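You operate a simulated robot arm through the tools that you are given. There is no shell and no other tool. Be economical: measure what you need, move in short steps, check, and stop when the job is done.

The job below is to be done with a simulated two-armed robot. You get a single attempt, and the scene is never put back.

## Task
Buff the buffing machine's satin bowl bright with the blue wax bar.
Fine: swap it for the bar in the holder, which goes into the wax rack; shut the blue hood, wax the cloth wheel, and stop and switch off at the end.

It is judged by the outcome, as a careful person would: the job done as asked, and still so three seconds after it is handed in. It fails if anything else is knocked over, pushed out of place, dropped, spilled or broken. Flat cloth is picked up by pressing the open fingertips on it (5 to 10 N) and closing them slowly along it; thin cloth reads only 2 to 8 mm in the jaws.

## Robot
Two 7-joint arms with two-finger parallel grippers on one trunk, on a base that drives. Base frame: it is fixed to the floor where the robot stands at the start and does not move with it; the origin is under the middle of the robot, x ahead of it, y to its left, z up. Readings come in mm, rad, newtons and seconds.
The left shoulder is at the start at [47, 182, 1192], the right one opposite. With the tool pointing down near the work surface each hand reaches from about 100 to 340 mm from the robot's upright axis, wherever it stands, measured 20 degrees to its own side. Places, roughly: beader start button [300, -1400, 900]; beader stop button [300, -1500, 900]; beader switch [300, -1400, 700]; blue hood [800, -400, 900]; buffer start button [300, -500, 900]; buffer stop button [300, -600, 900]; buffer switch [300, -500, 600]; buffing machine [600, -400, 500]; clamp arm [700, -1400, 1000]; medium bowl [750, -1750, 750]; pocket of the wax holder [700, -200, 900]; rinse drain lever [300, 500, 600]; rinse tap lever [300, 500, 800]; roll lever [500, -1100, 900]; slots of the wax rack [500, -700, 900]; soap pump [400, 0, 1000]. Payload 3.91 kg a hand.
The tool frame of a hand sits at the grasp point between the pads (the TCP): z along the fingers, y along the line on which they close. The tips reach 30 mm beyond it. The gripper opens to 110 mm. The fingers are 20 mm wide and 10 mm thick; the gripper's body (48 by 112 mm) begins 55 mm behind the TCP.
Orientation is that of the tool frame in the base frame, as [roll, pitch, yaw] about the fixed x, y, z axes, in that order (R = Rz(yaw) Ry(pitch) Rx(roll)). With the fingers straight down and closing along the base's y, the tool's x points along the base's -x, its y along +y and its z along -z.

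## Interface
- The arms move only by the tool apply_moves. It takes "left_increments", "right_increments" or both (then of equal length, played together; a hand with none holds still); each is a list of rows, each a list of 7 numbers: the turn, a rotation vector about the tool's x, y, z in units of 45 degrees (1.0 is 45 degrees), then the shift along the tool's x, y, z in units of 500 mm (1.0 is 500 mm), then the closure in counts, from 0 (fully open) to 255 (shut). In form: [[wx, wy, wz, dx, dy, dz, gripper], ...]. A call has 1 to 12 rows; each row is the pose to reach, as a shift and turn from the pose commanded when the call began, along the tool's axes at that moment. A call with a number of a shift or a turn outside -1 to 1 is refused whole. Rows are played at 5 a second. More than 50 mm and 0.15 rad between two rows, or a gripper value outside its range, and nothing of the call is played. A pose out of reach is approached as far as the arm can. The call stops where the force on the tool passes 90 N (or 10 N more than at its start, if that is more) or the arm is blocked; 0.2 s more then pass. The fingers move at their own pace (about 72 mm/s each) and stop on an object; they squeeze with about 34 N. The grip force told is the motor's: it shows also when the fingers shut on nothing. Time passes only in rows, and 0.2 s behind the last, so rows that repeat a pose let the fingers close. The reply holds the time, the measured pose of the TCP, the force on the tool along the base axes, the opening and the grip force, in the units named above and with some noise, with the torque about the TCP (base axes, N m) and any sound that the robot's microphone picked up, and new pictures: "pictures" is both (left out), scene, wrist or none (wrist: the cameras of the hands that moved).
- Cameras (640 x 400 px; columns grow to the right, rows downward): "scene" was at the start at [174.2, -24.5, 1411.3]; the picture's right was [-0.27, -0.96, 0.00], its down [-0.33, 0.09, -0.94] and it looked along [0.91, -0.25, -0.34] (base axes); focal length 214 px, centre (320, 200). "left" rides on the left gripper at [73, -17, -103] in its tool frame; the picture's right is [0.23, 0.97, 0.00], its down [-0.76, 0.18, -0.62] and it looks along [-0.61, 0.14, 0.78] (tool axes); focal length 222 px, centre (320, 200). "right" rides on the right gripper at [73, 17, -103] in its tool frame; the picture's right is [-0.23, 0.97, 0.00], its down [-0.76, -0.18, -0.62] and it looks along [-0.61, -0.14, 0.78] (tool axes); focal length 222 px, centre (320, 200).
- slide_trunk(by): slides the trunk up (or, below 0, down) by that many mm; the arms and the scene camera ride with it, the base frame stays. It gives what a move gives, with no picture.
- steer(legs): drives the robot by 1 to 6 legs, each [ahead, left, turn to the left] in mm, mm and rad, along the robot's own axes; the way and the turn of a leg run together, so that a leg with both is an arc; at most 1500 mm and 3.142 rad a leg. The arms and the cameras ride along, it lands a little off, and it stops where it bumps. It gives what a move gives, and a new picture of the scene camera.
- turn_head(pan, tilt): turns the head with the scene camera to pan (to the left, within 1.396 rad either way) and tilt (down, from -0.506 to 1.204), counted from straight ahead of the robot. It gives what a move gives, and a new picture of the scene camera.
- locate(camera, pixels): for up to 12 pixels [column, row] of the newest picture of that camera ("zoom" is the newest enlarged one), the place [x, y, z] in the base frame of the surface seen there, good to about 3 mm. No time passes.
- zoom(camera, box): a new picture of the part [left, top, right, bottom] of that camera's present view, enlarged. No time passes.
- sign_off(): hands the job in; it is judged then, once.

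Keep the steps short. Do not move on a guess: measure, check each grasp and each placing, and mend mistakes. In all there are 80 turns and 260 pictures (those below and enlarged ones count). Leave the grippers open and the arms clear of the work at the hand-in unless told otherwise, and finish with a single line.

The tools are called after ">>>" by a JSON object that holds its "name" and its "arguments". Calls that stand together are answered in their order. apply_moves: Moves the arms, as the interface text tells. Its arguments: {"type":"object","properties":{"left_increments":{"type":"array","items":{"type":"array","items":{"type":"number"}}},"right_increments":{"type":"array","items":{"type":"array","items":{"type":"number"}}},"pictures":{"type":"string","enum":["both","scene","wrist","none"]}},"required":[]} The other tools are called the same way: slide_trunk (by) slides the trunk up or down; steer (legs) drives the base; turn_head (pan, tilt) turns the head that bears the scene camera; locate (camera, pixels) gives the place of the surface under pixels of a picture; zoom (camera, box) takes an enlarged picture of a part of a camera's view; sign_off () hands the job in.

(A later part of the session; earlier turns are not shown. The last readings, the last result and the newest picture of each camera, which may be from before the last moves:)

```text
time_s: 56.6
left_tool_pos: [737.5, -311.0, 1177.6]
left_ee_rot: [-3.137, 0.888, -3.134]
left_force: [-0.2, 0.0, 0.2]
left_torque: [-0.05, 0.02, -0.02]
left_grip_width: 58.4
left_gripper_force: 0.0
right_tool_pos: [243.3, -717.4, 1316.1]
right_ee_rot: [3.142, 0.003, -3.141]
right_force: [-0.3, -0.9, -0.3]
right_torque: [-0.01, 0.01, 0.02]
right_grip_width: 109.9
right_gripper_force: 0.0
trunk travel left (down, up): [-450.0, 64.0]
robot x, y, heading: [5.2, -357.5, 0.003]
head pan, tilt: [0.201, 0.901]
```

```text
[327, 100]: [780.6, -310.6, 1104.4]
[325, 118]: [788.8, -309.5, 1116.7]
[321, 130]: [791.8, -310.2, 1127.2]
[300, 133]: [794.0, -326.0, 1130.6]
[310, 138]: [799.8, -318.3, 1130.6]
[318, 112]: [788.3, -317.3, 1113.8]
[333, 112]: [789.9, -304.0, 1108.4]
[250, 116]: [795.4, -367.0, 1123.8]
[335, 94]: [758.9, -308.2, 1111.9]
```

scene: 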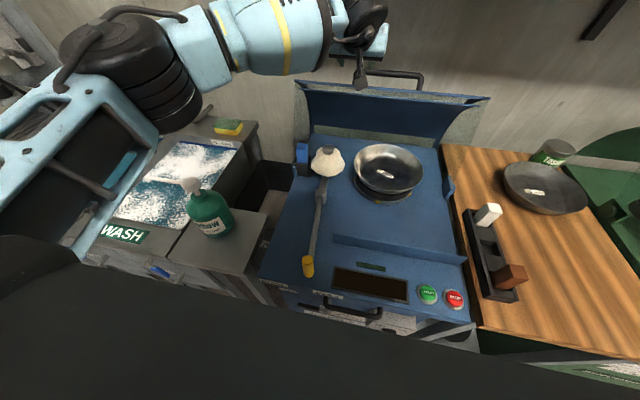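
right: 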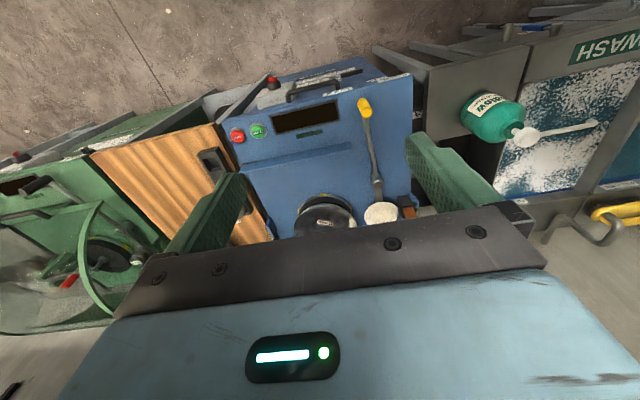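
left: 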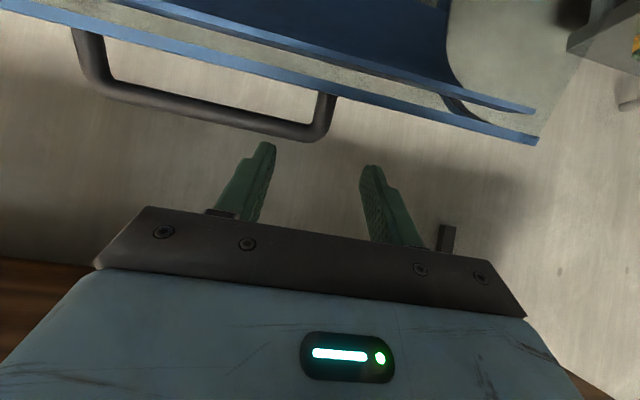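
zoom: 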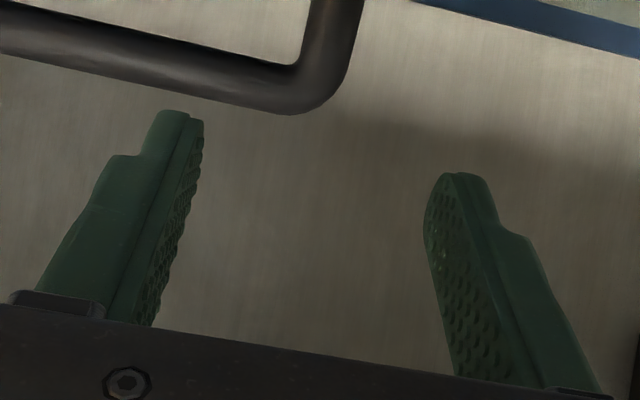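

The gap between the bar and the lip is about 26 mm. A 20 mm wide finger crosswise is tight, but the 10 mm finger thickness fits easily. So I'll roll the hand 90° and pinch the bar itself at mid-span, turning the opposite way from before.

>>> {"name": "apply_moves", "arguments": {"left_increments": [[0, 0, -0.18, 0, -0.04, -0.01, 150], [0, 0, -0.36, 0, -0.08, -0.02, 150], [0, 0, -0.54, 0, -0.12, -0.02, 150], [0, 0, -0.72, 0, -0.16, -0.02, 150], [0, 0, -0.9, 0, -0.16, -0.02, 150], [0, 0, -1, 0, -0.16, -0.02, 150]], "pictures": "none"}}

>>> {"name": "apply_moves", "arguments": {"left_increments": [[0, 0, -0.18, 0, 0, 0, 150], [0, 0, -0.36, 0, 0, 0, 150], [0, 0, -0.54, 0, 0, 0, 160], [0, 0, -0.72, 0, 0, 0, 170], [0, 0, -0.9, 0, 0, 0, 180], [0, 0, -1, 0, 0, 0, 185], [0, 0, -1, 0, 0, 0, 185]]}}

```text
time_s: 58.0
left_tool_pos: [729.4, -390.0, 1182.0]
left_ee_rot: [-2.425, 0.577, -2.125]
left_force: [-1.3, -0.1, 0.1]
left_torque: [0.0, 0.0, -0.03]
left_grip_width: 45.1
left_gripper_force: 0.1
right_tool_pos: [243.1, -717.4, 1315.5]
right_ee_rot: [3.141, 0.001, -3.14]
right_force: [0.2, -0.4, 0.6]
right_torque: [0.01, 0.0, -0.02]
right_grip_width: 110.2
right_gripper_force: 0.1
trunk travel left (down, up): [-450.0, 64.0]
robot x, y, heading: [5.0, -357.2, 0.005]
head pan, tilt: [0.201, 0.901]
```

```text
time_s: 59.6
left_tool_pos: [729.5, -390.5, 1181.3]
left_ee_rot: [-2.256, -0.003, -1.565]
left_force: [0.4, 0.2, 0.6]
left_torque: [-0.01, -0.01, -0.02]
left_grip_width: 30.4
left_gripper_force: 0.1
right_tool_pos: [243.1, -716.0, 1314.8]
right_ee_rot: [3.14, 0.0, -3.14]
right_force: [0.6, 0.1, 0.1]
right_torque: [-0.01, 0.03, 0.02]
right_grip_width: 109.9
right_gripper_force: 0.0
trunk travel left (down, up): [-450.0, 64.0]
robot x, y, heading: [5.5, -353.9, 0.002]
head pan, tilt: [0.201, 0.901]
```

scene: 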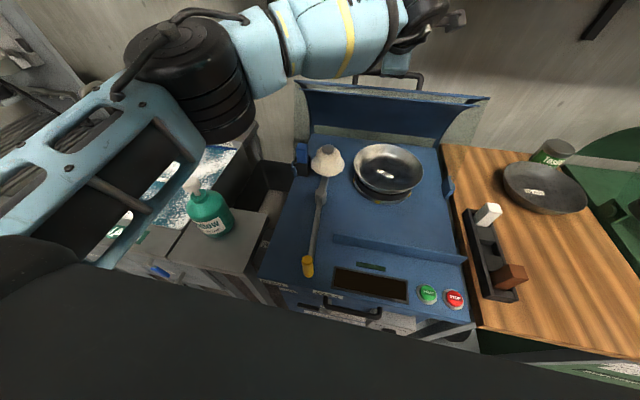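
left: 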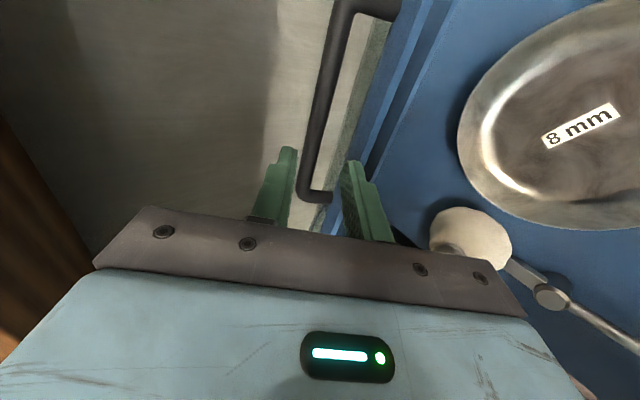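

The roll worked, with the camera now looking along the bar. I'll locate the bar and the lip.

>>> {"name": "locate", "arguments": {"camera": "left", "pixels": [[318, 130], [312, 130], [324, 130], [326, 90], [310, 165], [332, 60], [345, 130], [365, 130], [322, 195], [340, 150], [355, 90]]}}

>>> {"name": "zoom", "arguments": {"camera": "left", "box": [240, 80, 400, 230]}}

```text
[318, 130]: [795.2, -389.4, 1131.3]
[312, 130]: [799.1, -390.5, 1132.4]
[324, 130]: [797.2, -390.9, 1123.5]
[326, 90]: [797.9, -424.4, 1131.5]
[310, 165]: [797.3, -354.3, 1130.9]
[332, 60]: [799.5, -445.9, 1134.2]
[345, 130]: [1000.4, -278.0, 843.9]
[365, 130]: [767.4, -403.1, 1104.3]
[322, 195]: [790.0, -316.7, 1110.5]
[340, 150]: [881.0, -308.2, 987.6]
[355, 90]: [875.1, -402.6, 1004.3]
```

```text
2.67 times, centred on (320, 155) of left
```

zoom: 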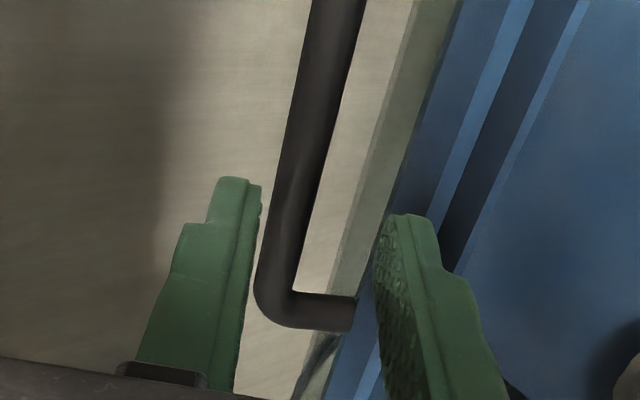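

The bar centre is at about (800, -390, 1127). I'll narrow the opening to 24 mm and advance 80 mm along the fingers.

>>> {"name": "apply_moves", "arguments": {"left_increments": [[0, 0, 0, 0, -0.009, 0, 199], [0, 0, 0, 0, -0.009, 0.04, 199], [0, 0, 0, 0, -0.009, 0.08, 199], [0, 0, 0, 0, -0.009, 0.12, 199], [0, 0, 0, 0, -0.008, 0.16, 199], [0, 0, 0, 0, -0.008, 0.165, 199]]}}

>>> {"name": "zoom", "arguments": {"camera": "left", "box": [240, 80, 400, 230]}}

```text
time_s: 61.2
left_tool_pos: [794.5, -330.7, 1141.4]
left_ee_rot: [-2.264, -0.035, -1.494]
left_force: [-7.7, -17.6, -9.0]
left_torque: [-0.36, 0.36, 0.02]
left_grip_width: 30.7
left_gripper_force: 6.7
left hand out of reach, approached as far as the arm can: row 4, 5, 6
right_tool_pos: [242.6, -720.2, 1313.5]
right_ee_rot: [3.139, 0.0, 3.14]
right_force: [0.2, -0.2, -0.5]
right_torque: [-0.01, -0.02, -0.02]
right_grip_width: 110.3
right_gripper_force: 0.1
trunk travel left (down, up): [-450.0, 64.0]
robot x, y, heading: [6.7, -356.6, -0.006]
head pan, tilt: [0.201, 0.901]
stopped in row 6 (left hand): the arm was blocked; the commanded pose is now the measured one
```

scene: 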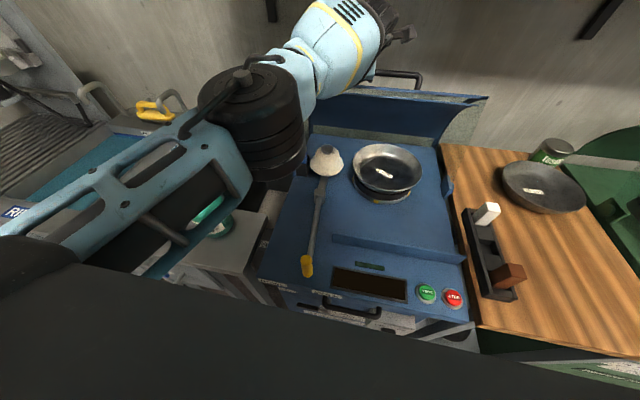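
left: 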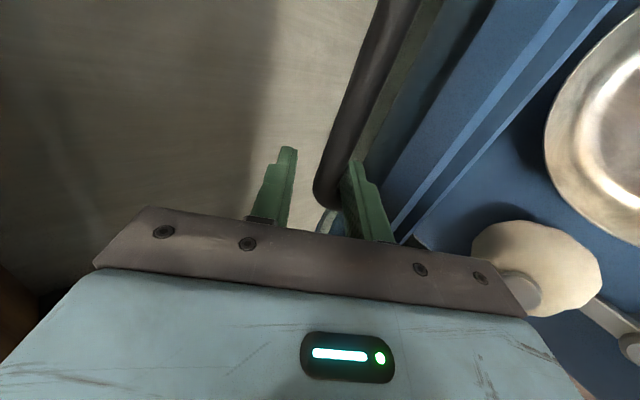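

```text
2.67 times, centred on (320, 155) of left
```

zoom: 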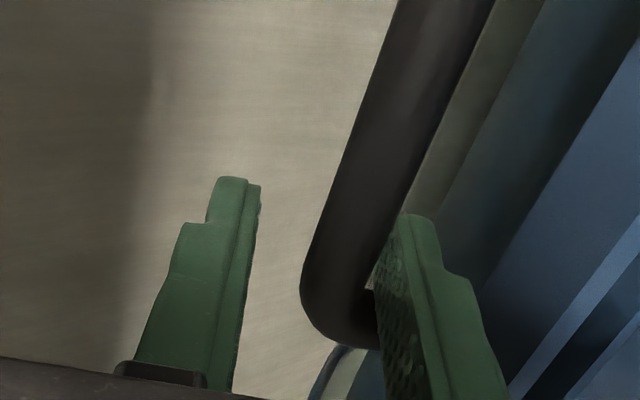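

The arm hit its reach limit and drifted sideways to y -331, touching the loop lightly. I'll back out. Then I'll bring the base closer.

>>> {"name": "apply_moves", "arguments": {"left_increments": [[0, 0, 0, 0.03, -0.004, 0, 195], [0, 0, 0, 0.04, -0.006, -0.05, 190], [0, 0, 0, 0.08, -0.006, -0.12, 185], [0, 0, 0, 0.12, -0.006, -0.18, 185], [0, 0, 0, 0.12, -0.006, -0.2, 185], [0, 0, 0, 0.12, -0.006, -0.2, 185]]}}

>>> {"name": "zoom", "arguments": {"camera": "scene", "box": [260, 60, 500, 210]}}

```text
time_s: 62.0
left_tool_pos: [782.9, -326.0, 1158.8]
left_ee_rot: [-2.302, -0.087, -1.362]
left_force: [-15.6, -10.1, -46.9]
left_torque: [-0.27, 0.22, -0.75]
left_grip_width: 53.2
left_gripper_force: 23.6
left hand out of reach, approached as far as the arm can: row 1, 2
right_tool_pos: [245.1, -717.6, 1313.8]
right_ee_rot: [-3.14, -0.005, 3.14]
right_force: [0.6, 0.2, 0.2]
right_torque: [-0.03, 0.0, 0.01]
right_grip_width: 110.2
right_gripper_force: 0.0
trunk travel left (down, up): [-450.0, 64.0]
robot x, y, heading: [2.7, -358.1, -0.001]
head pan, tilt: [0.201, 0.901]
stopped in row 3 (left hand): the force on the tool passed its limit at 114 N (the readings are from after the stop); the commanded pose is now the measured one
```

scene: 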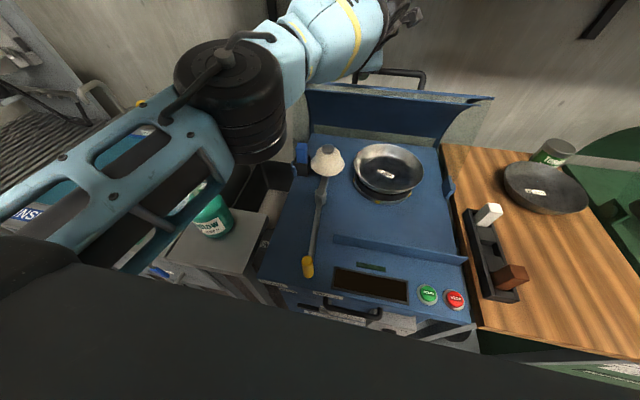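
left: 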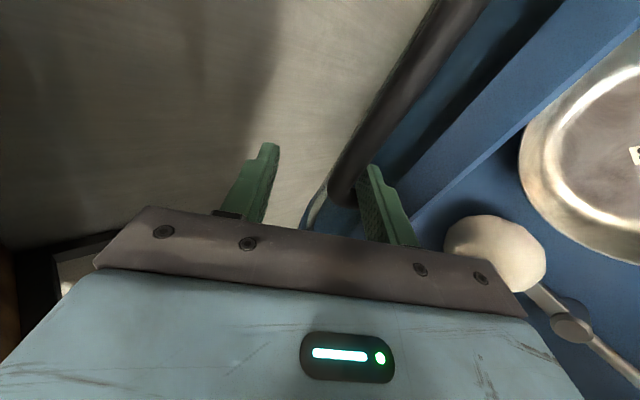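

```text
2.67 times, centred on (380, 135) of scene
```

zoom: 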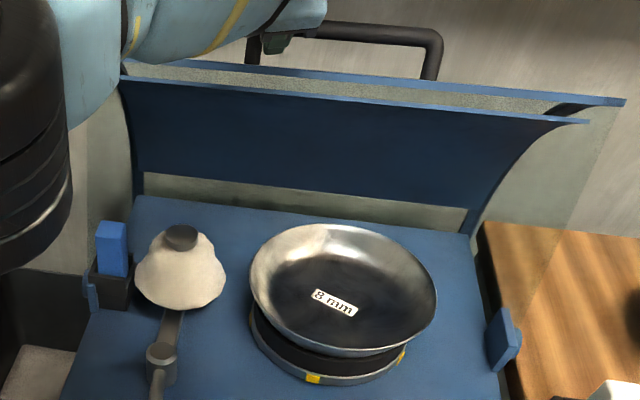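

The lower finger is still in the loop and pressing on the bar. I'll open the fingers in place to relieve it, then look.

>>> {"name": "apply_moves", "arguments": {"left_increments": [[0, 0, 0, 0, 0, 0, 110], [0, 0, 0, 0, 0, 0, 110]], "pictures": "wrist"}}

>>> {"name": "zoom", "arguments": {"camera": "left", "box": [220, 80, 460, 240]}}

>>> {"name": "locate", "arguments": {"camera": "left", "pixels": [[390, 95], [365, 140], [340, 190], [410, 50], [375, 180], [385, 220], [455, 100], [265, 155]]}}

```text
time_s: 62.6
left_tool_pos: [785.7, -324.2, 1168.9]
left_ee_rot: [-2.28, -0.09, -1.359]
left_force: [-5.5, -13.2, -25.8]
left_torque: [-0.32, 0.0, -0.13]
left_grip_width: 75.4
left_gripper_force: 12.9
right_tool_pos: [244.5, -720.4, 1314.3]
right_ee_rot: [3.139, -0.001, -3.141]
right_force: [0.8, -0.2, -0.3]
right_torque: [-0.01, 0.03, 0.0]
right_grip_width: 110.1
right_gripper_force: 0.1
trunk travel left (down, up): [-450.0, 64.0]
robot x, y, heading: [4.9, -357.5, 0.002]
head pan, tilt: [0.201, 0.901]
```

left: 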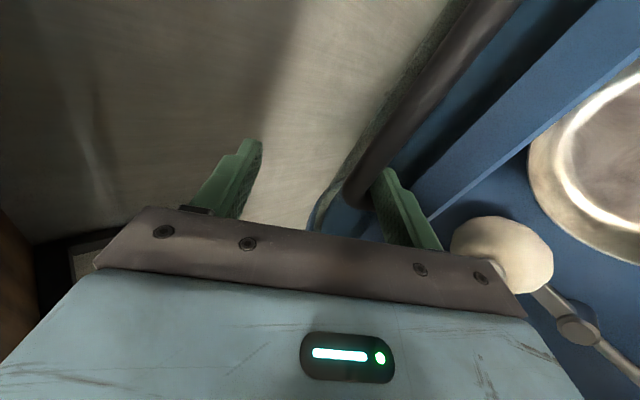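

```text
2.50 times, centred on (340, 160) of left
```

zoom: 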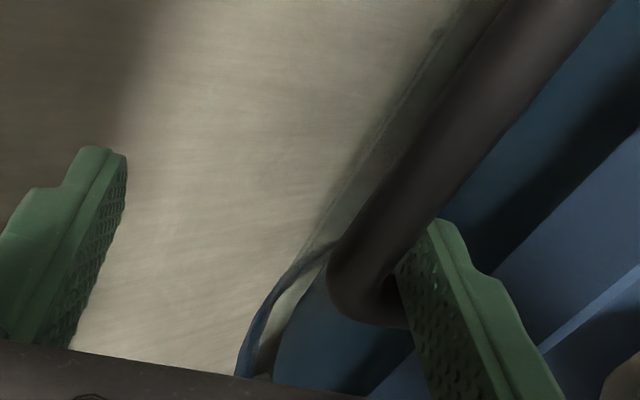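

```text
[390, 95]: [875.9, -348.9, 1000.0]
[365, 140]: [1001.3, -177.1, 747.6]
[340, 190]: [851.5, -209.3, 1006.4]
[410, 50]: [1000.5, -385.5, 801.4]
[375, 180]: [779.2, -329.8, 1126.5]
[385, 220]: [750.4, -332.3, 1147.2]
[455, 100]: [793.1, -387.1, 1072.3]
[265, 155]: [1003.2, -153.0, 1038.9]
```

The lower finger is hooked under the bar, pulling radially outward. I'll ease inward and let the fingers go to 62 mm, then slide straight back out along the finger axis.

>>> {"name": "apply_moves", "arguments": {"left_increments": [[0, 0, 0, 0.01, 0.016, 0, 90], [0, 0, 0, 0.014, 0.024, 0, 75], [0, 0, 0, 0.014, 0.024, -0.004, 75]], "pictures": "wrist"}}

>>> {"name": "zoom", "arguments": {"camera": "left", "box": [220, 80, 460, 240]}}

```text
time_s: 63.4
left_tool_pos: [776.9, -328.3, 1168.2]
left_ee_rot: [-2.271, -0.088, -1.353]
left_force: [-0.6, -0.2, -0.4]
left_torque: [0.02, 0.0, 0.01]
left_grip_width: 77.5
left_gripper_force: 0.0
right_tool_pos: [242.0, -716.5, 1315.5]
right_ee_rot: [3.14, 0.0, -3.14]
right_force: [0.2, 0.0, 0.5]
right_torque: [-0.01, 0.01, 0.0]
right_grip_width: 110.1
right_gripper_force: 0.0
trunk travel left (down, up): [-450.0, 64.0]
robot x, y, heading: [2.9, -358.1, 0.001]
head pan, tilt: [0.201, 0.901]
```

left: 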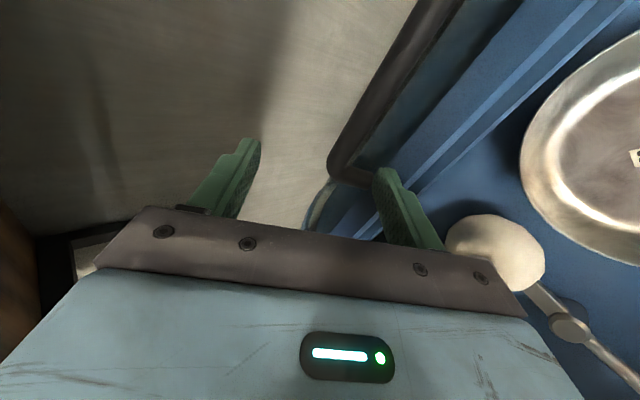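

```text
2.50 times, centred on (340, 160) of left
```

zoom: 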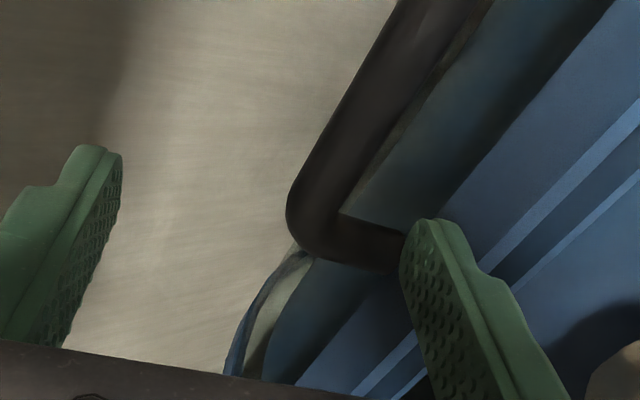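

It's free now, with zero force. I'll retreat 90 mm and square the hand, then drive right so the left shoulder lines up with the handle for more reach.

>>> {"name": "apply_moves", "arguments": {"left_increments": [[0, 0, 0, 0, 0, -0.06, 90], [0, 0, 0, 0, 0, -0.12, 120], [0.003, 0.07, 0.13, 0, 0, -0.18, 150], [0.006, 0.14, 0.26, 0, 0, -0.2, 185], [0.006, 0.14, 0.26, 0, 0, -0.2, 185]], "pictures": "none"}}

>>> {"name": "steer", "arguments": {"legs": [[0, -170, 0]]}}

```text
time_s: 64.6
left_tool_pos: [701.6, -341.0, 1231.3]
left_ee_rot: [-2.261, -0.002, -1.573]
left_force: [0.8, 0.5, -0.1]
left_torque: [0.01, -0.02, 0.01]
left_grip_width: 30.3
left_gripper_force: 0.1
right_tool_pos: [242.7, -718.9, 1314.3]
right_ee_rot: [-3.14, 0.0, -3.141]
right_force: [0.0, 0.2, -0.1]
right_torque: [-0.01, 0.03, 0.0]
right_grip_width: 110.0
right_gripper_force: 0.1
trunk travel left (down, up): [-450.0, 64.0]
robot x, y, heading: [6.2, -356.2, 0.002]
head pan, tilt: [0.201, 0.901]
```

```text
time_s: 66.7
left_tool_pos: [701.2, -508.1, 1231.9]
left_ee_rot: [-2.259, -0.002, -1.57]
left_force: [0.0, 0.2, -0.1]
left_torque: [0.0, 0.01, -0.03]
left_grip_width: 30.1
left_gripper_force: 0.0
right_tool_pos: [242.1, -884.8, 1314.3]
right_ee_rot: [3.141, -0.001, 3.14]
right_force: [-0.4, 0.7, -0.2]
right_torque: [0.02, 0.01, -0.03]
right_grip_width: 110.3
right_gripper_force: 0.1
trunk travel left (down, up): [-450.0, 64.0]
robot x, y, heading: [2.5, -526.7, 0.002]
head pan, tilt: [0.201, 0.901]
```

scene: 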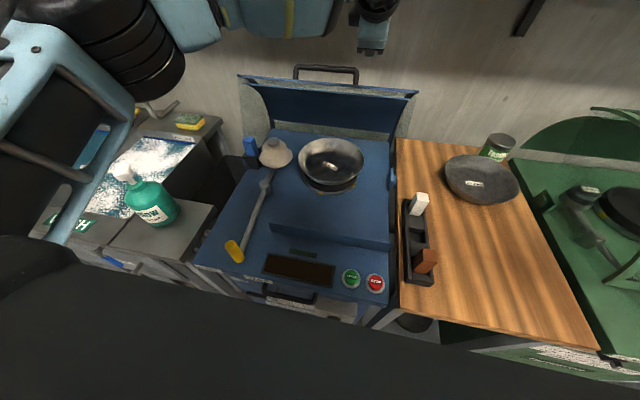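

I'll re-measure the handle, since the hood may have shifted slightly.

>>> {"name": "zoom", "arguments": {"camera": "scene", "box": [270, 50, 390, 110]}}

>>> {"name": "locate", "arguments": {"camera": "scene", "pixels": [[310, 68], [325, 68], [340, 69], [325, 67], [325, 70], [296, 76], [356, 80], [325, 84]]}}

```text
5.33 times, centred on (330, 80) of scene
```

zoom: 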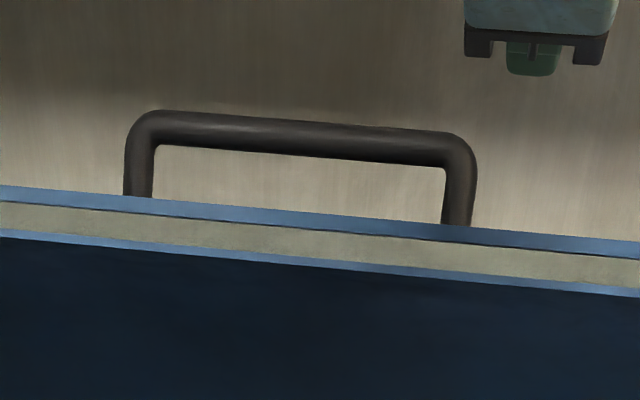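

```text
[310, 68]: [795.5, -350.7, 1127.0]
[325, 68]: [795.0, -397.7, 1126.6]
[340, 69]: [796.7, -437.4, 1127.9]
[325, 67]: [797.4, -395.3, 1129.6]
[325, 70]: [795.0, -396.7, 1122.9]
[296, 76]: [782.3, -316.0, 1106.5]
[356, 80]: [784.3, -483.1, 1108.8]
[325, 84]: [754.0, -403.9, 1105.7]
```

The handle hasn't moved; the bar centre is about (800, 1125). I'll go to the pre-grasp at y≈-398.

>>> {"name": "apply_moves", "arguments": {"left_increments": [[0, 0, 0, -0.08, 0, 0, 190], [0, 0, 0, -0.16, 0.0, 0, 195], [0, 0, 0, -0.22, 0.02, 0.04, 199], [0, 0, 0, -0.22, 0.037, 0.115, 199], [0, 0, 0, -0.22, 0.037, 0.115, 199]], "pictures": "wrist"}}

>>> {"name": "zoom", "arguments": {"camera": "left", "box": [220, 80, 420, 240]}}

```text
time_s: 67.9
left_tool_pos: [733.2, -398.5, 1180.4]
left_ee_rot: [-2.258, -0.003, -1.571]
left_force: [0.5, 0.2, -0.2]
left_torque: [0.03, -0.02, -0.01]
left_grip_width: 24.1
left_gripper_force: 0.1
right_tool_pos: [241.6, -885.1, 1314.5]
right_ee_rot: [-3.141, 0.002, 3.14]
right_force: [-0.1, 0.6, -0.2]
right_torque: [0.01, -0.01, -0.03]
right_grip_width: 109.9
right_gripper_force: 0.1
trunk travel left (down, up): [-450.0, 64.0]
robot x, y, heading: [3.7, -527.0, -0.001]
head pan, tilt: [0.201, 0.901]
```

left: 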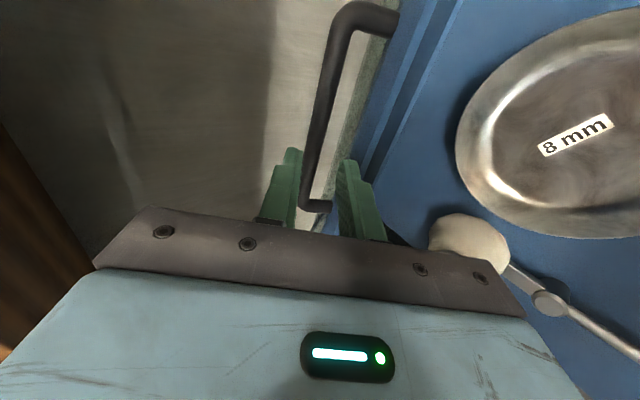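

```text
2.50 times, centred on (320, 160) of left
```

zoom: 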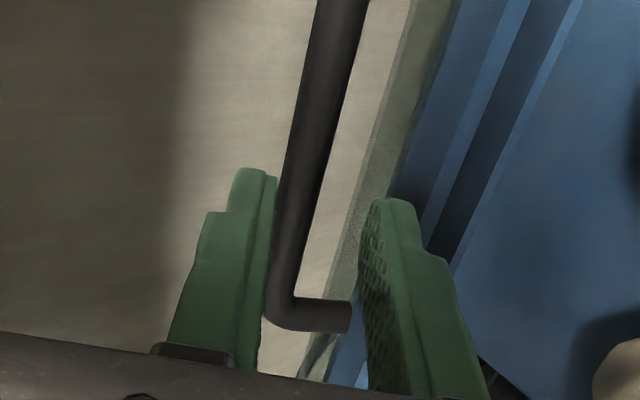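

By calculation the bar is centred between the fingers (0.6 mm off) and 87 mm ahead. I'll advance 60 mm first.

>>> {"name": "apply_moves", "arguments": {"left_increments": [[0, 0, 0, 0, 0, 0.05, 199], [0, 0, 0, 0, 0, 0.1, 199], [0, 0, 0, 0, 0, 0.125, 199]], "pictures": "none"}}

```text
time_s: 68.7
left_tool_pos: [781.7, -398.1, 1139.1]
left_ee_rot: [-2.257, -0.002, -1.572]
left_force: [0.6, 1.1, -0.1]
left_torque: [0.01, 0.02, -0.02]
left_grip_width: 24.4
left_gripper_force: 0.1
right_tool_pos: [242.9, -884.7, 1315.0]
right_ee_rot: [-3.14, 0.0, 3.14]
right_force: [0.2, -0.1, 0.8]
right_torque: [-0.01, 0.0, 0.0]
right_grip_width: 110.0
right_gripper_force: 0.1
trunk travel left (down, up): [-450.0, 64.0]
robot x, y, heading: [9.3, -524.5, 0.003]
head pan, tilt: [0.201, 0.901]
```

That's within reach. I'll advance another 17 mm and close.

>>> {"name": "apply_moves", "arguments": {"left_increments": [[0, 0, 0, 0, 0, 0.034, 199], [0, 0, 0, 0, 0, 0.034, 199], [0, 0, 0, 0, 0, 0.034, 250], [0, 0, 0, 0, 0, 0.034, 250]]}}

```text
time_s: 69.7
left_tool_pos: [797.2, -398.2, 1130.1]
left_ee_rot: [-2.257, -0.004, -1.571]
left_force: [9.6, -1.4, 5.1]
left_torque: [-0.49, -0.15, -0.1]
left_grip_width: 15.6
left_gripper_force: 45.3
right_tool_pos: [242.8, -885.5, 1315.4]
right_ee_rot: [3.14, 0.0, -3.141]
right_force: [1.4, -0.5, -0.1]
right_torque: [0.02, -0.04, -0.01]
right_grip_width: 110.1
right_gripper_force: 0.1
trunk travel left (down, up): [-450.0, 64.0]
robot x, y, heading: [7.2, -527.7, 0.004]
head pan, tilt: [0.201, 0.901]
```

scene: 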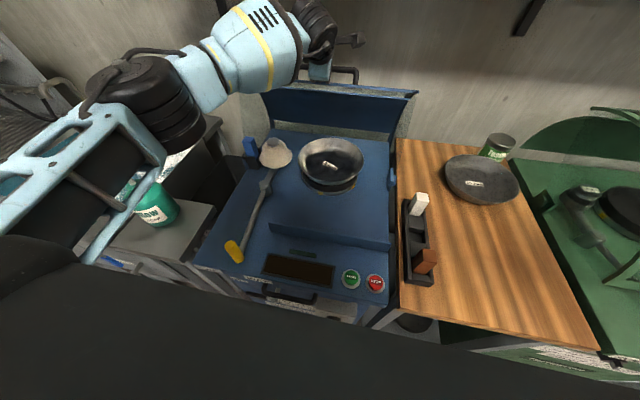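
left: 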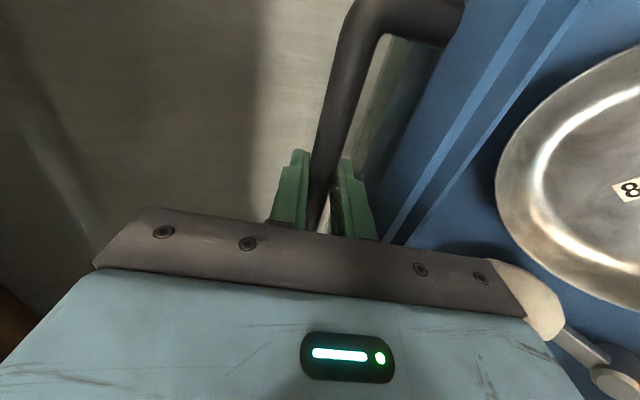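

The bar is gripped (15.6 mm). I'll pull it along the estimated arc about the ears for the first 60 mm and watch the forces.

>>> {"name": "apply_moves", "arguments": {"left_increments": [[0, 0, 0, 0, 0.006, -0.04, 250], [0, 0, 0, 0, 0.014, -0.079, 250], [0, 0, 0, 0, 0.025, -0.116, 250], [0, 0, 0, 0, 0.025, -0.116, 250]], "pictures": "scene"}}

>>> {"name": "zoom", "arguments": {"camera": "scene", "box": [230, 40, 430, 200]}}

```text
time_s: 70.7
left_tool_pos: [743.2, -399.0, 1155.4]
left_ee_rot: [-2.262, -0.002, -1.571]
left_force: [6.5, -3.3, 6.0]
left_torque: [-0.66, 0.06, -0.35]
left_grip_width: 15.3
left_gripper_force: 44.8
right_tool_pos: [243.0, -886.1, 1315.4]
right_ee_rot: [-3.141, 0.001, -3.141]
right_force: [0.0, 0.5, 0.1]
right_torque: [0.01, -0.02, -0.01]
right_grip_width: 110.0
right_gripper_force: 0.0
trunk travel left (down, up): [-450.0, 64.0]
robot x, y, heading: [2.8, -524.2, -0.001]
head pan, tilt: [0.201, 0.901]
```

scene: 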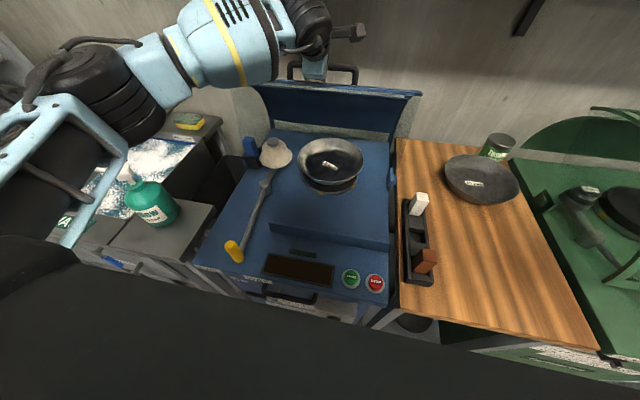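

```text
2.50 times, centred on (330, 120) of scene
```

zoom: 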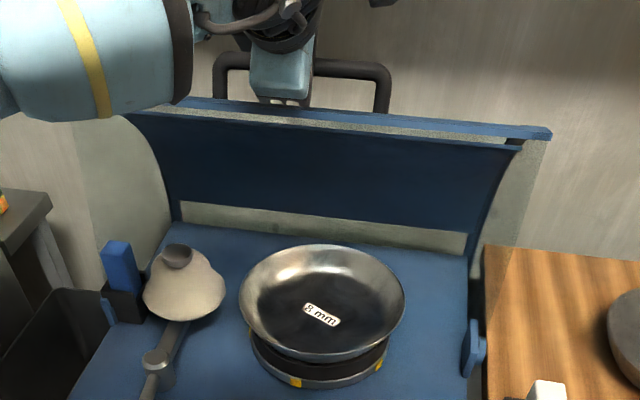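

The hood follows with little force. I'll continue the arc to about 100°, rotating the hand with the hood so the fingers stay clear of the panel.

>>> {"name": "apply_moves", "arguments": {"left_increments": [[0.178, 0, 0, 0, 0.03, -0.0746, 250], [0.356, 0, 0, 0, 0.07, -0.1444, 250], [0.534, 0, 0, 0, 0.119, -0.2078, 250], [0.534, 0, 0, 0, 0.119, -0.2078, 250]], "pictures": "scene"}}

>>> {"name": "zoom", "arguments": {"camera": "scene", "box": [200, 30, 460, 230]}}

```text
time_s: 71.7
left_tool_pos: [626.7, -398.0, 1166.0]
left_ee_rot: [-1.86, -0.001, -1.571]
left_force: [6.2, -7.8, -35.0]
left_torque: [-0.69, 0.34, -0.63]
left_grip_width: 15.8
left_gripper_force: 45.4
right_tool_pos: [247.5, -885.4, 1311.9]
right_ee_rot: [3.142, -0.005, -3.142]
right_force: [0.2, -0.6, 0.5]
right_torque: [0.01, 0.01, -0.03]
right_grip_width: 110.2
right_gripper_force: 0.1
trunk travel left (down, up): [-450.0, 64.0]
robot x, y, heading: [5.7, -525.6, -0.006]
head pan, tilt: [0.201, 0.901]
```

scene: 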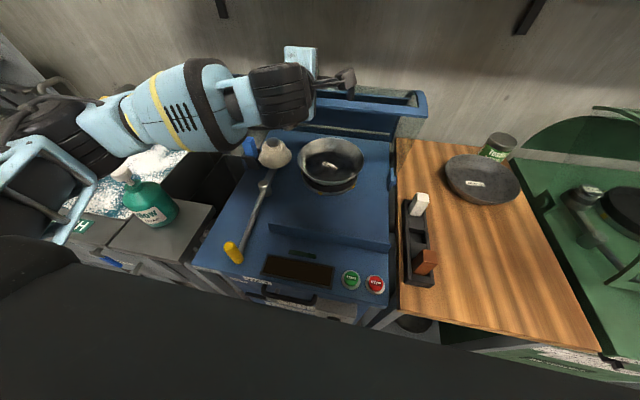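

```text
2.00 times, centred on (330, 130) of scene
```

zoom: 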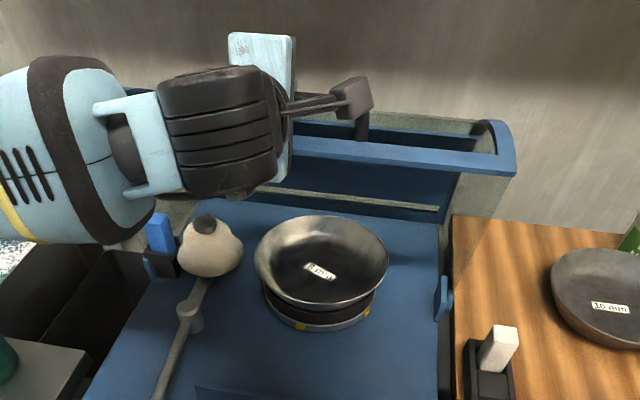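

The hood is near the top of its swing. The tool reads 35 N downward, so the true arc is slightly lower. I'll measure to fix the pivot.

>>> {"name": "locate", "arguments": {"camera": "zoom", "pixels": [[360, 125], [500, 165], [400, 152], [509, 135], [442, 300], [448, 285], [460, 190], [440, 210], [488, 126]]}}

>>> {"name": "zoom", "arguments": {"camera": "scene", "box": [370, 80, 450, 230]}}

```text
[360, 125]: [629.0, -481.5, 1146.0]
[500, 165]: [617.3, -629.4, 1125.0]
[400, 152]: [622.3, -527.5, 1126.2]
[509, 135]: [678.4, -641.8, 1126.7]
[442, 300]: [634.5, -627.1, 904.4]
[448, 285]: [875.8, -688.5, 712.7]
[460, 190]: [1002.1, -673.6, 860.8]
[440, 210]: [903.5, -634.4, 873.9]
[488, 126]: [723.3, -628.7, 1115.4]
```

```text
2.67 times, centred on (410, 155) of scene
```

zoom: 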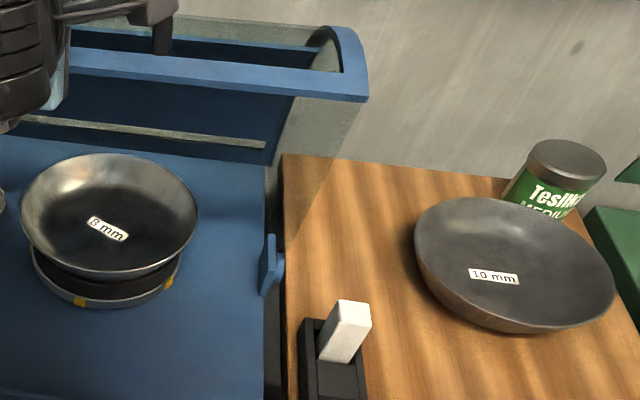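

Fitting the lip and handle positions gives the pivot at about (654, 890) with a handle radius of 276. I'll continue the arc to about 127°, letting the hand pitch down while the round bar turns in the grip.

>>> {"name": "apply_moves", "arguments": {"left_increments": [[-0.178, 0, 0, 0, 0.0298, -0.0712, 250], [-0.356, 0, 0, 0, 0.0702, -0.1354, 250], [-0.534, 0, 0, 0, 0.1194, -0.1926, 250], [-0.534, 0, 0, 0, 0.1194, -0.1926, 250]], "pictures": "scene"}}

```text
time_s: 72.7
left_tool_pos: [520.8, -398.8, 1143.1]
left_ee_rot: [-2.265, 0.0, -1.572]
left_force: [14.1, -8.7, -24.5]
left_torque: [0.27, 0.08, 0.29]
left_grip_width: 15.6
left_gripper_force: 45.1
right_tool_pos: [247.0, -886.2, 1314.2]
right_ee_rot: [3.141, -0.002, 3.141]
right_force: [0.2, 0.4, 0.2]
right_torque: [0.04, -0.02, -0.01]
right_grip_width: 110.0
right_gripper_force: 0.1
trunk travel left (down, up): [-450.0, 64.0]
robot x, y, heading: [6.5, -524.3, -0.003]
head pan, tilt: [0.201, 0.901]
```

scene: 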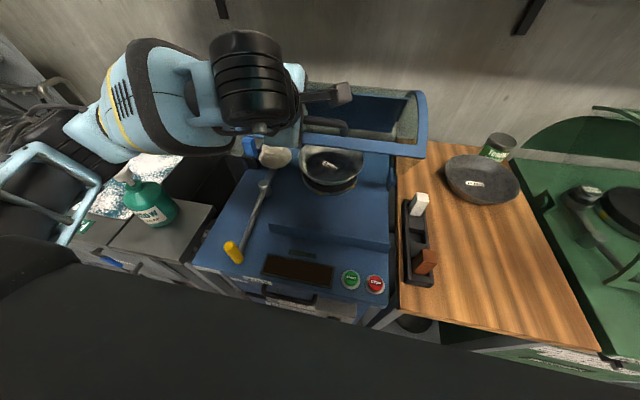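

It's going well at about 118°. I'll continue to about 150°.

>>> {"name": "apply_moves", "arguments": {"left_increments": [[-0.178, 0, 0, 0, 0.087, -0.0196, 250], [-0.356, 0, 0, 0, 0.161, -0.0322, 250], [-0.534, 0, 0, 0, 0.2366, -0.0338, 250], [-0.712, 0, 0, 0, 0.3116, -0.0246, 250], [-0.712, 0, 0, 0, 0.3116, -0.0246, 250]], "pictures": "scene"}}

```text
time_s: 73.9
left_tool_pos: [406.3, -397.5, 1028.6]
left_ee_rot: [-2.822, 0.0, -1.571]
left_force: [4.0, 2.2, -3.6]
left_torque: [0.6, 0.12, -0.31]
left_grip_width: 15.6
left_gripper_force: 44.5
right_tool_pos: [242.7, -886.1, 1314.0]
right_ee_rot: [-3.141, 0.001, 3.141]
right_force: [-0.4, 0.1, 0.3]
right_torque: [0.0, -0.01, -0.01]
right_grip_width: 110.2
right_gripper_force: 0.0
trunk travel left (down, up): [-450.0, 64.0]
robot x, y, heading: [5.2, -523.6, -0.003]
head pan, tilt: [0.201, 0.901]
```

scene: 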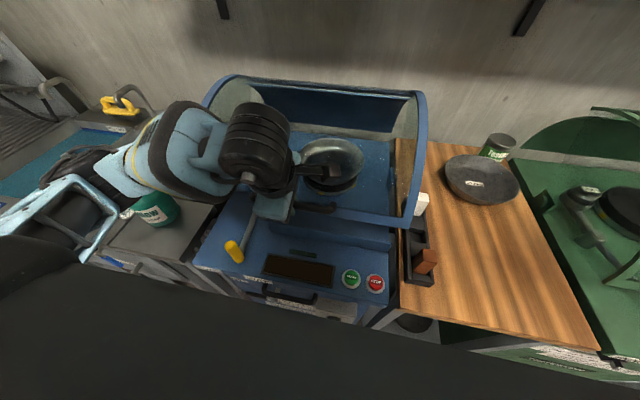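

At about 150°. I'll take the last part in small steps until the lip seats on the fence.

>>> {"name": "apply_moves", "arguments": {"left_increments": [[0, 0, 0, 0, 0.025, 0.035, 250], [0, 0, 0, 0, 0.043, 0.058, 250], [0, 0, 0, 0, 0.062, 0.08, 250], [0, 0, 0, 0, 0.075, 0.1, 250], [0, 0, 0, 0, 0.088, 0.12, 250]], "pictures": "scene"}}

>>> {"name": "zoom", "arguments": {"camera": "scene", "box": [190, 70, 440, 270]}}

```text
time_s: 75.1
left_tool_pos: [382.3, -398.2, 964.6]
left_ee_rot: [-2.806, -0.006, -1.569]
left_force: [-14.8, 7.8, 29.8]
left_torque: [0.66, -0.02, -0.3]
left_grip_width: 15.8
left_gripper_force: 44.8
right_tool_pos: [238.8, -884.3, 1315.7]
right_ee_rot: [-3.141, 0.006, -3.139]
right_force: [-0.6, -0.2, -0.6]
right_torque: [0.02, 0.05, 0.0]
right_grip_width: 109.8
right_gripper_force: 0.1
trunk travel left (down, up): [-450.0, 64.0]
robot x, y, heading: [5.0, -522.0, -0.001]
head pan, tilt: [0.201, 0.901]
```

scene: 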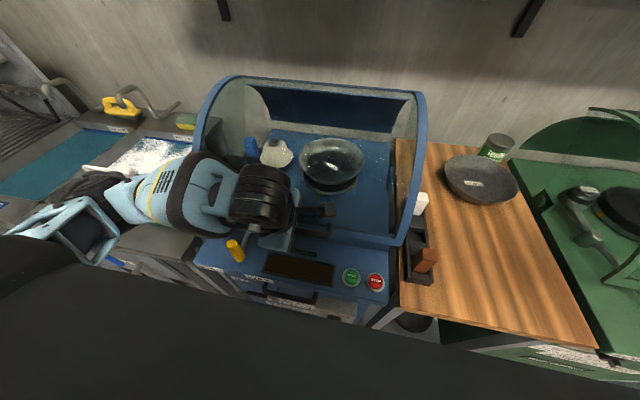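

```text
2.00 times, centred on (315, 170) of scene
```

zoom: 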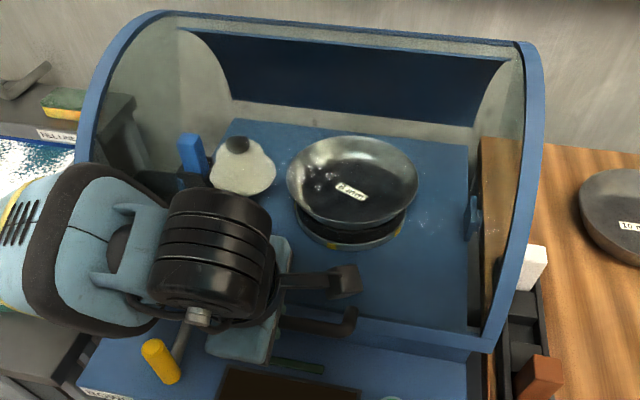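

30 N upward suggests the hood has reached its seat. I'll release and withdraw straight up, then check closely that it's shut.

>>> {"name": "apply_moves", "arguments": {"left_increments": [[0, 0, 0, 0, -0.003, -0.002, 199], [0, 0, 0, 0, -0.003, -0.002, 199], [0, 0, 0, 0, -0.003, -0.06, 199], [0, 0, 0, 0, -0.003, -0.14, 199], [0, 0, 0, 0, -0.003, -0.22, 199], [0, 0, 0, 0, -0.003, -0.3, 199]], "pictures": "scene"}}

>>> {"name": "zoom", "arguments": {"camera": "scene", "box": [190, 70, 440, 300]}}

```text
time_s: 76.5
left_tool_pos: [337.9, -398.2, 1104.5]
left_ee_rot: [-2.818, -0.003, -1.571]
left_force: [-0.2, -0.1, 0.7]
left_torque: [-0.02, 0.01, 0.02]
left_grip_width: 24.1
left_gripper_force: 0.0
right_tool_pos: [241.9, -885.4, 1314.9]
right_ee_rot: [-3.14, 0.001, 3.142]
right_force: [-0.1, 0.9, -0.4]
right_torque: [0.0, 0.0, 0.02]
right_grip_width: 109.9
right_gripper_force: 0.1
trunk travel left (down, up): [-450.0, 64.0]
robot x, y, heading: [2.6, -525.3, -0.001]
head pan, tilt: [0.201, 0.901]
```

scene: 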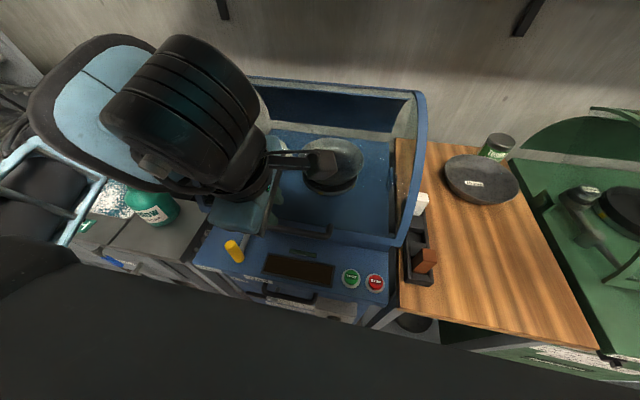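

```text
1.74 times, centred on (315, 185) of scene
```

zoom: 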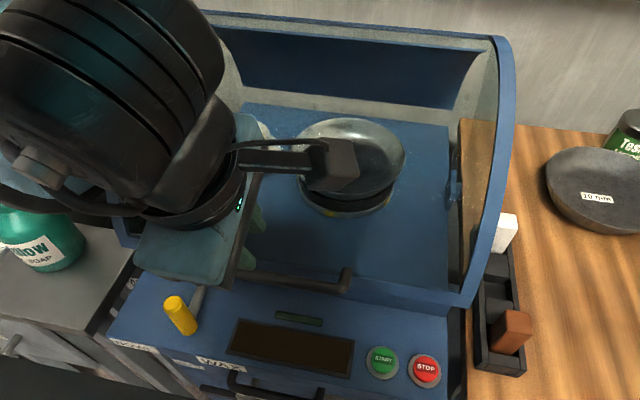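

>>> {"name": "locate", "arguments": {"camera": "zoom", "pixels": [[310, 283], [345, 275], [420, 295], [465, 298], [420, 310], [400, 285], [440, 305]]}}

>>> {"name": "zoom", "arguments": {"camera": "scene", "box": [290, 200, 440, 290]}}

```text
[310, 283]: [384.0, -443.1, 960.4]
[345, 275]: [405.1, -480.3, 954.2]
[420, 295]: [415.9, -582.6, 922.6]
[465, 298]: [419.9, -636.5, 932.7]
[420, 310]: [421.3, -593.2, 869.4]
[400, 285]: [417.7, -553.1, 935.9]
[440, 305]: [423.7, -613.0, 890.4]
```

```text
4.27 times, centred on (365, 245) of scene
```

zoom: 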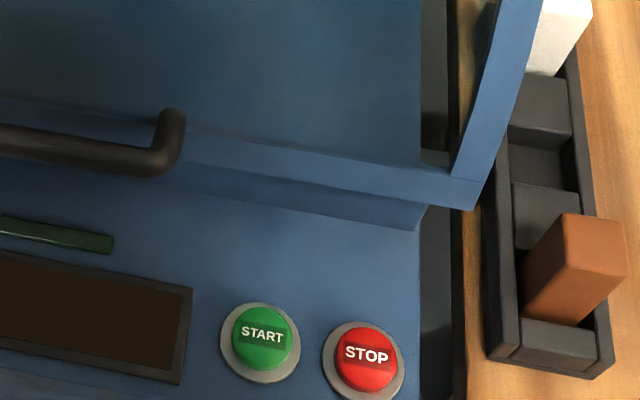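

>>> {"name": "locate", "arguments": {"camera": "zoom", "pixels": [[320, 150], [320, 165], [320, 175], [320, 185], [320, 200], [320, 210], [440, 195], [440, 205]]}}

>>> {"name": "zoom", "arguments": {"camera": "scene", "box": [340, 215, 420, 265]}}

```text
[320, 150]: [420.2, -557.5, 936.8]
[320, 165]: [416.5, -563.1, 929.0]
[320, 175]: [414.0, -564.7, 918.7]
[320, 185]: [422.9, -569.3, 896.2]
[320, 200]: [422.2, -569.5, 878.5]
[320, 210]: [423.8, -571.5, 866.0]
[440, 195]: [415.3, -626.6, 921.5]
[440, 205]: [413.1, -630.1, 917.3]
```

```text
8.00 times, centred on (380, 240) of scene
```

zoom: 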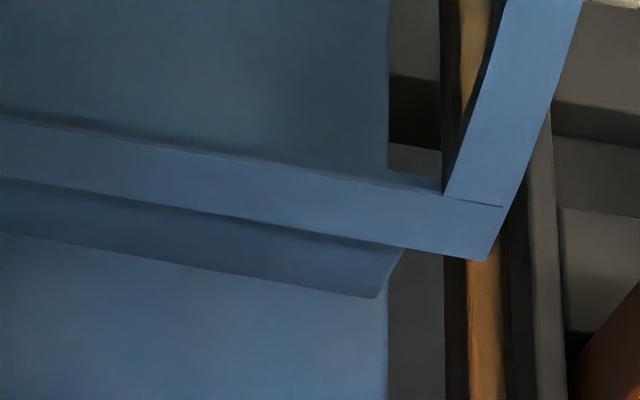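

The lip bottom is at z≈916, just over the fence top. To be sure it's fully down, I'll press the handle gently with closed fingertips and see whether it moves.

>>> {"name": "apply_moves", "arguments": {"left_increments": [[0, 0, 0, 0, -0.003, 0.08, 255], [0, 0, 0, 0, -0.003, 0.16, 255], [0, 0, 0, 0, -0.003, 0.2, 255], [0, 0, 0, 0, -0.003, 0.22, 255], [0, 0, 0, 0, -0.003, 0.235, 255], [0, 0, 0, 0, -0.003, 0.25, 255]], "pictures": "none"}}

>>> {"name": "locate", "arguments": {"camera": "scene", "pixels": [[320, 235], [365, 240]]}}

```text
time_s: 77.9
left_tool_pos: [378.4, -399.1, 989.8]
left_ee_rot: [-2.802, -0.005, -1.57]
left_force: [-14.1, 8.0, 49.1]
left_torque: [0.31, 0.2, 0.17]
left_grip_width: 0.0
left_gripper_force: 33.4
right_tool_pos: [236.9, -884.4, 1317.3]
right_ee_rot: [3.141, 0.007, -3.14]
right_force: [-0.1, 0.3, -0.1]
right_torque: [0.0, 0.02, 0.0]
right_grip_width: 110.1
right_gripper_force: 0.1
trunk travel left (down, up): [-450.0, 64.0]
robot x, y, heading: [3.9, -526.5, -0.0]
head pan, tilt: [0.201, 0.901]
```

```text
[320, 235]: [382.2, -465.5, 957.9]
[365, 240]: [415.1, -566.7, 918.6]
```

It's firm under 49 N, so the hood is shut. Next is the switch. I'll lift the left hand off, back the base away, lower the trunk, and bring the right hand to the switch pointing forward.

>>> {"name": "apply_moves", "arguments": {"left_increments": [[0, 0, 0, 0, 0, -0.08, 230], [0, 0, 0, 0, 0, -0.16, 200], [0, 0, 0, 0, 0, -0.22, 180]], "pictures": "none"}}

>>> {"name": "steer", "arguments": {"legs": [[-330, 0, 0], [0, 100, 0]]}}

>>> {"name": "slide_trunk", "arguments": {"by": -380}}

>>> {"name": "turn_head", "arguments": {"pan": -0.1, "tilt": 0.6}}

```text
time_s: 78.7
left_tool_pos: [344.5, -399.8, 1089.2]
left_ee_rot: [-2.821, -0.003, -1.571]
left_force: [0.0, -0.1, -0.6]
left_torque: [0.02, 0.0, 0.01]
left_grip_width: 32.4
left_gripper_force: 0.1
right_tool_pos: [243.0, -885.1, 1314.7]
right_ee_rot: [3.141, 0.0, 3.141]
right_force: [0.0, 0.5, -0.3]
right_torque: [0.0, -0.01, -0.03]
right_grip_width: 109.7
right_gripper_force: 0.1
trunk travel left (down, up): [-450.0, 64.0]
robot x, y, heading: [6.5, -523.8, -0.001]
head pan, tilt: [0.201, 0.901]
```

```text
time_s: 82.0
left_tool_pos: [15.3, -301.1, 1089.5]
left_ee_rot: [-2.819, -0.003, -1.573]
left_force: [-0.4, -0.6, -0.2]
left_torque: [0.01, 0.03, 0.0]
left_grip_width: 32.5
left_gripper_force: 0.2
right_tool_pos: [-88.7, -786.7, 1315.5]
right_ee_rot: [-3.141, 0.002, -3.141]
right_force: [0.6, -0.4, 0.8]
right_torque: [-0.03, 0.02, -0.03]
right_grip_width: 109.7
right_gripper_force: 0.2
trunk travel left (down, up): [-450.0, 64.0]
robot x, y, heading: [-325.4, -424.4, -0.003]
head pan, tilt: [0.201, 0.901]
```

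scene: 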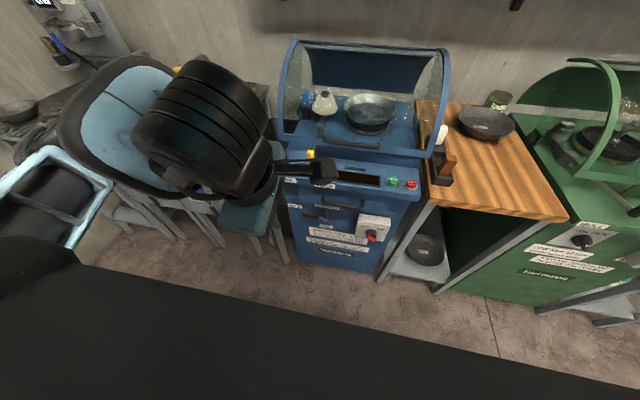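

```text
time_s: 85.7
left_tool_pos: [48.9, -301.5, 633.2]
left_ee_rot: [-3.089, -0.001, -1.573]
left_force: [0.4, -0.6, -0.5]
left_torque: [0.01, 0.03, 0.02]
left_grip_width: 32.2
left_gripper_force: 0.0
right_tool_pos: [-86.6, -786.6, 934.4]
right_ee_rot: [-3.14, 0.001, -3.14]
right_force: [0.8, -0.4, -0.1]
right_torque: [-0.03, 0.01, -0.04]
right_grip_width: 109.9
right_gripper_force: 0.1
trunk travel left (down, up): [-70.0, 444.0]
robot x, y, heading: [-323.5, -428.0, -0.0]
head pan, tilt: [0.201, 0.901]
```

```text
time_s: 86.5
left_tool_pos: [49.7, -302.5, 632.6]
left_ee_rot: [-3.088, -0.003, -1.573]
left_force: [0.1, 0.6, -0.5]
left_torque: [-0.02, -0.02, 0.01]
left_grip_width: 32.2
left_gripper_force: 0.1
right_tool_pos: [-87.7, -788.2, 934.8]
right_ee_rot: [3.141, 0.0, -3.141]
right_force: [1.3, -0.6, 0.0]
right_torque: [-0.01, -0.02, 0.0]
right_grip_width: 110.1
right_gripper_force: 0.0
trunk travel left (down, up): [-70.0, 444.0]
robot x, y, heading: [-326.3, -427.9, -0.003]
head pan, tilt: [-0.099, 0.6]
```

scene: 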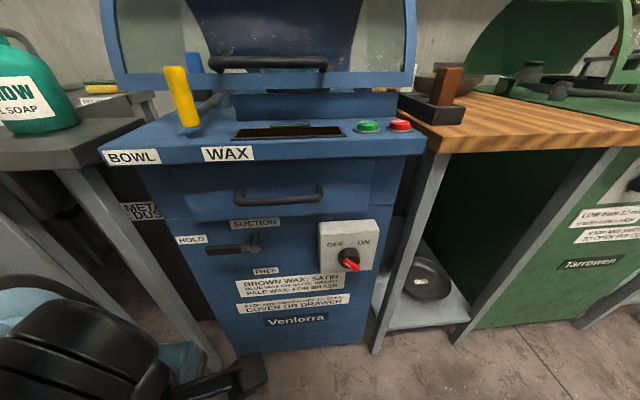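

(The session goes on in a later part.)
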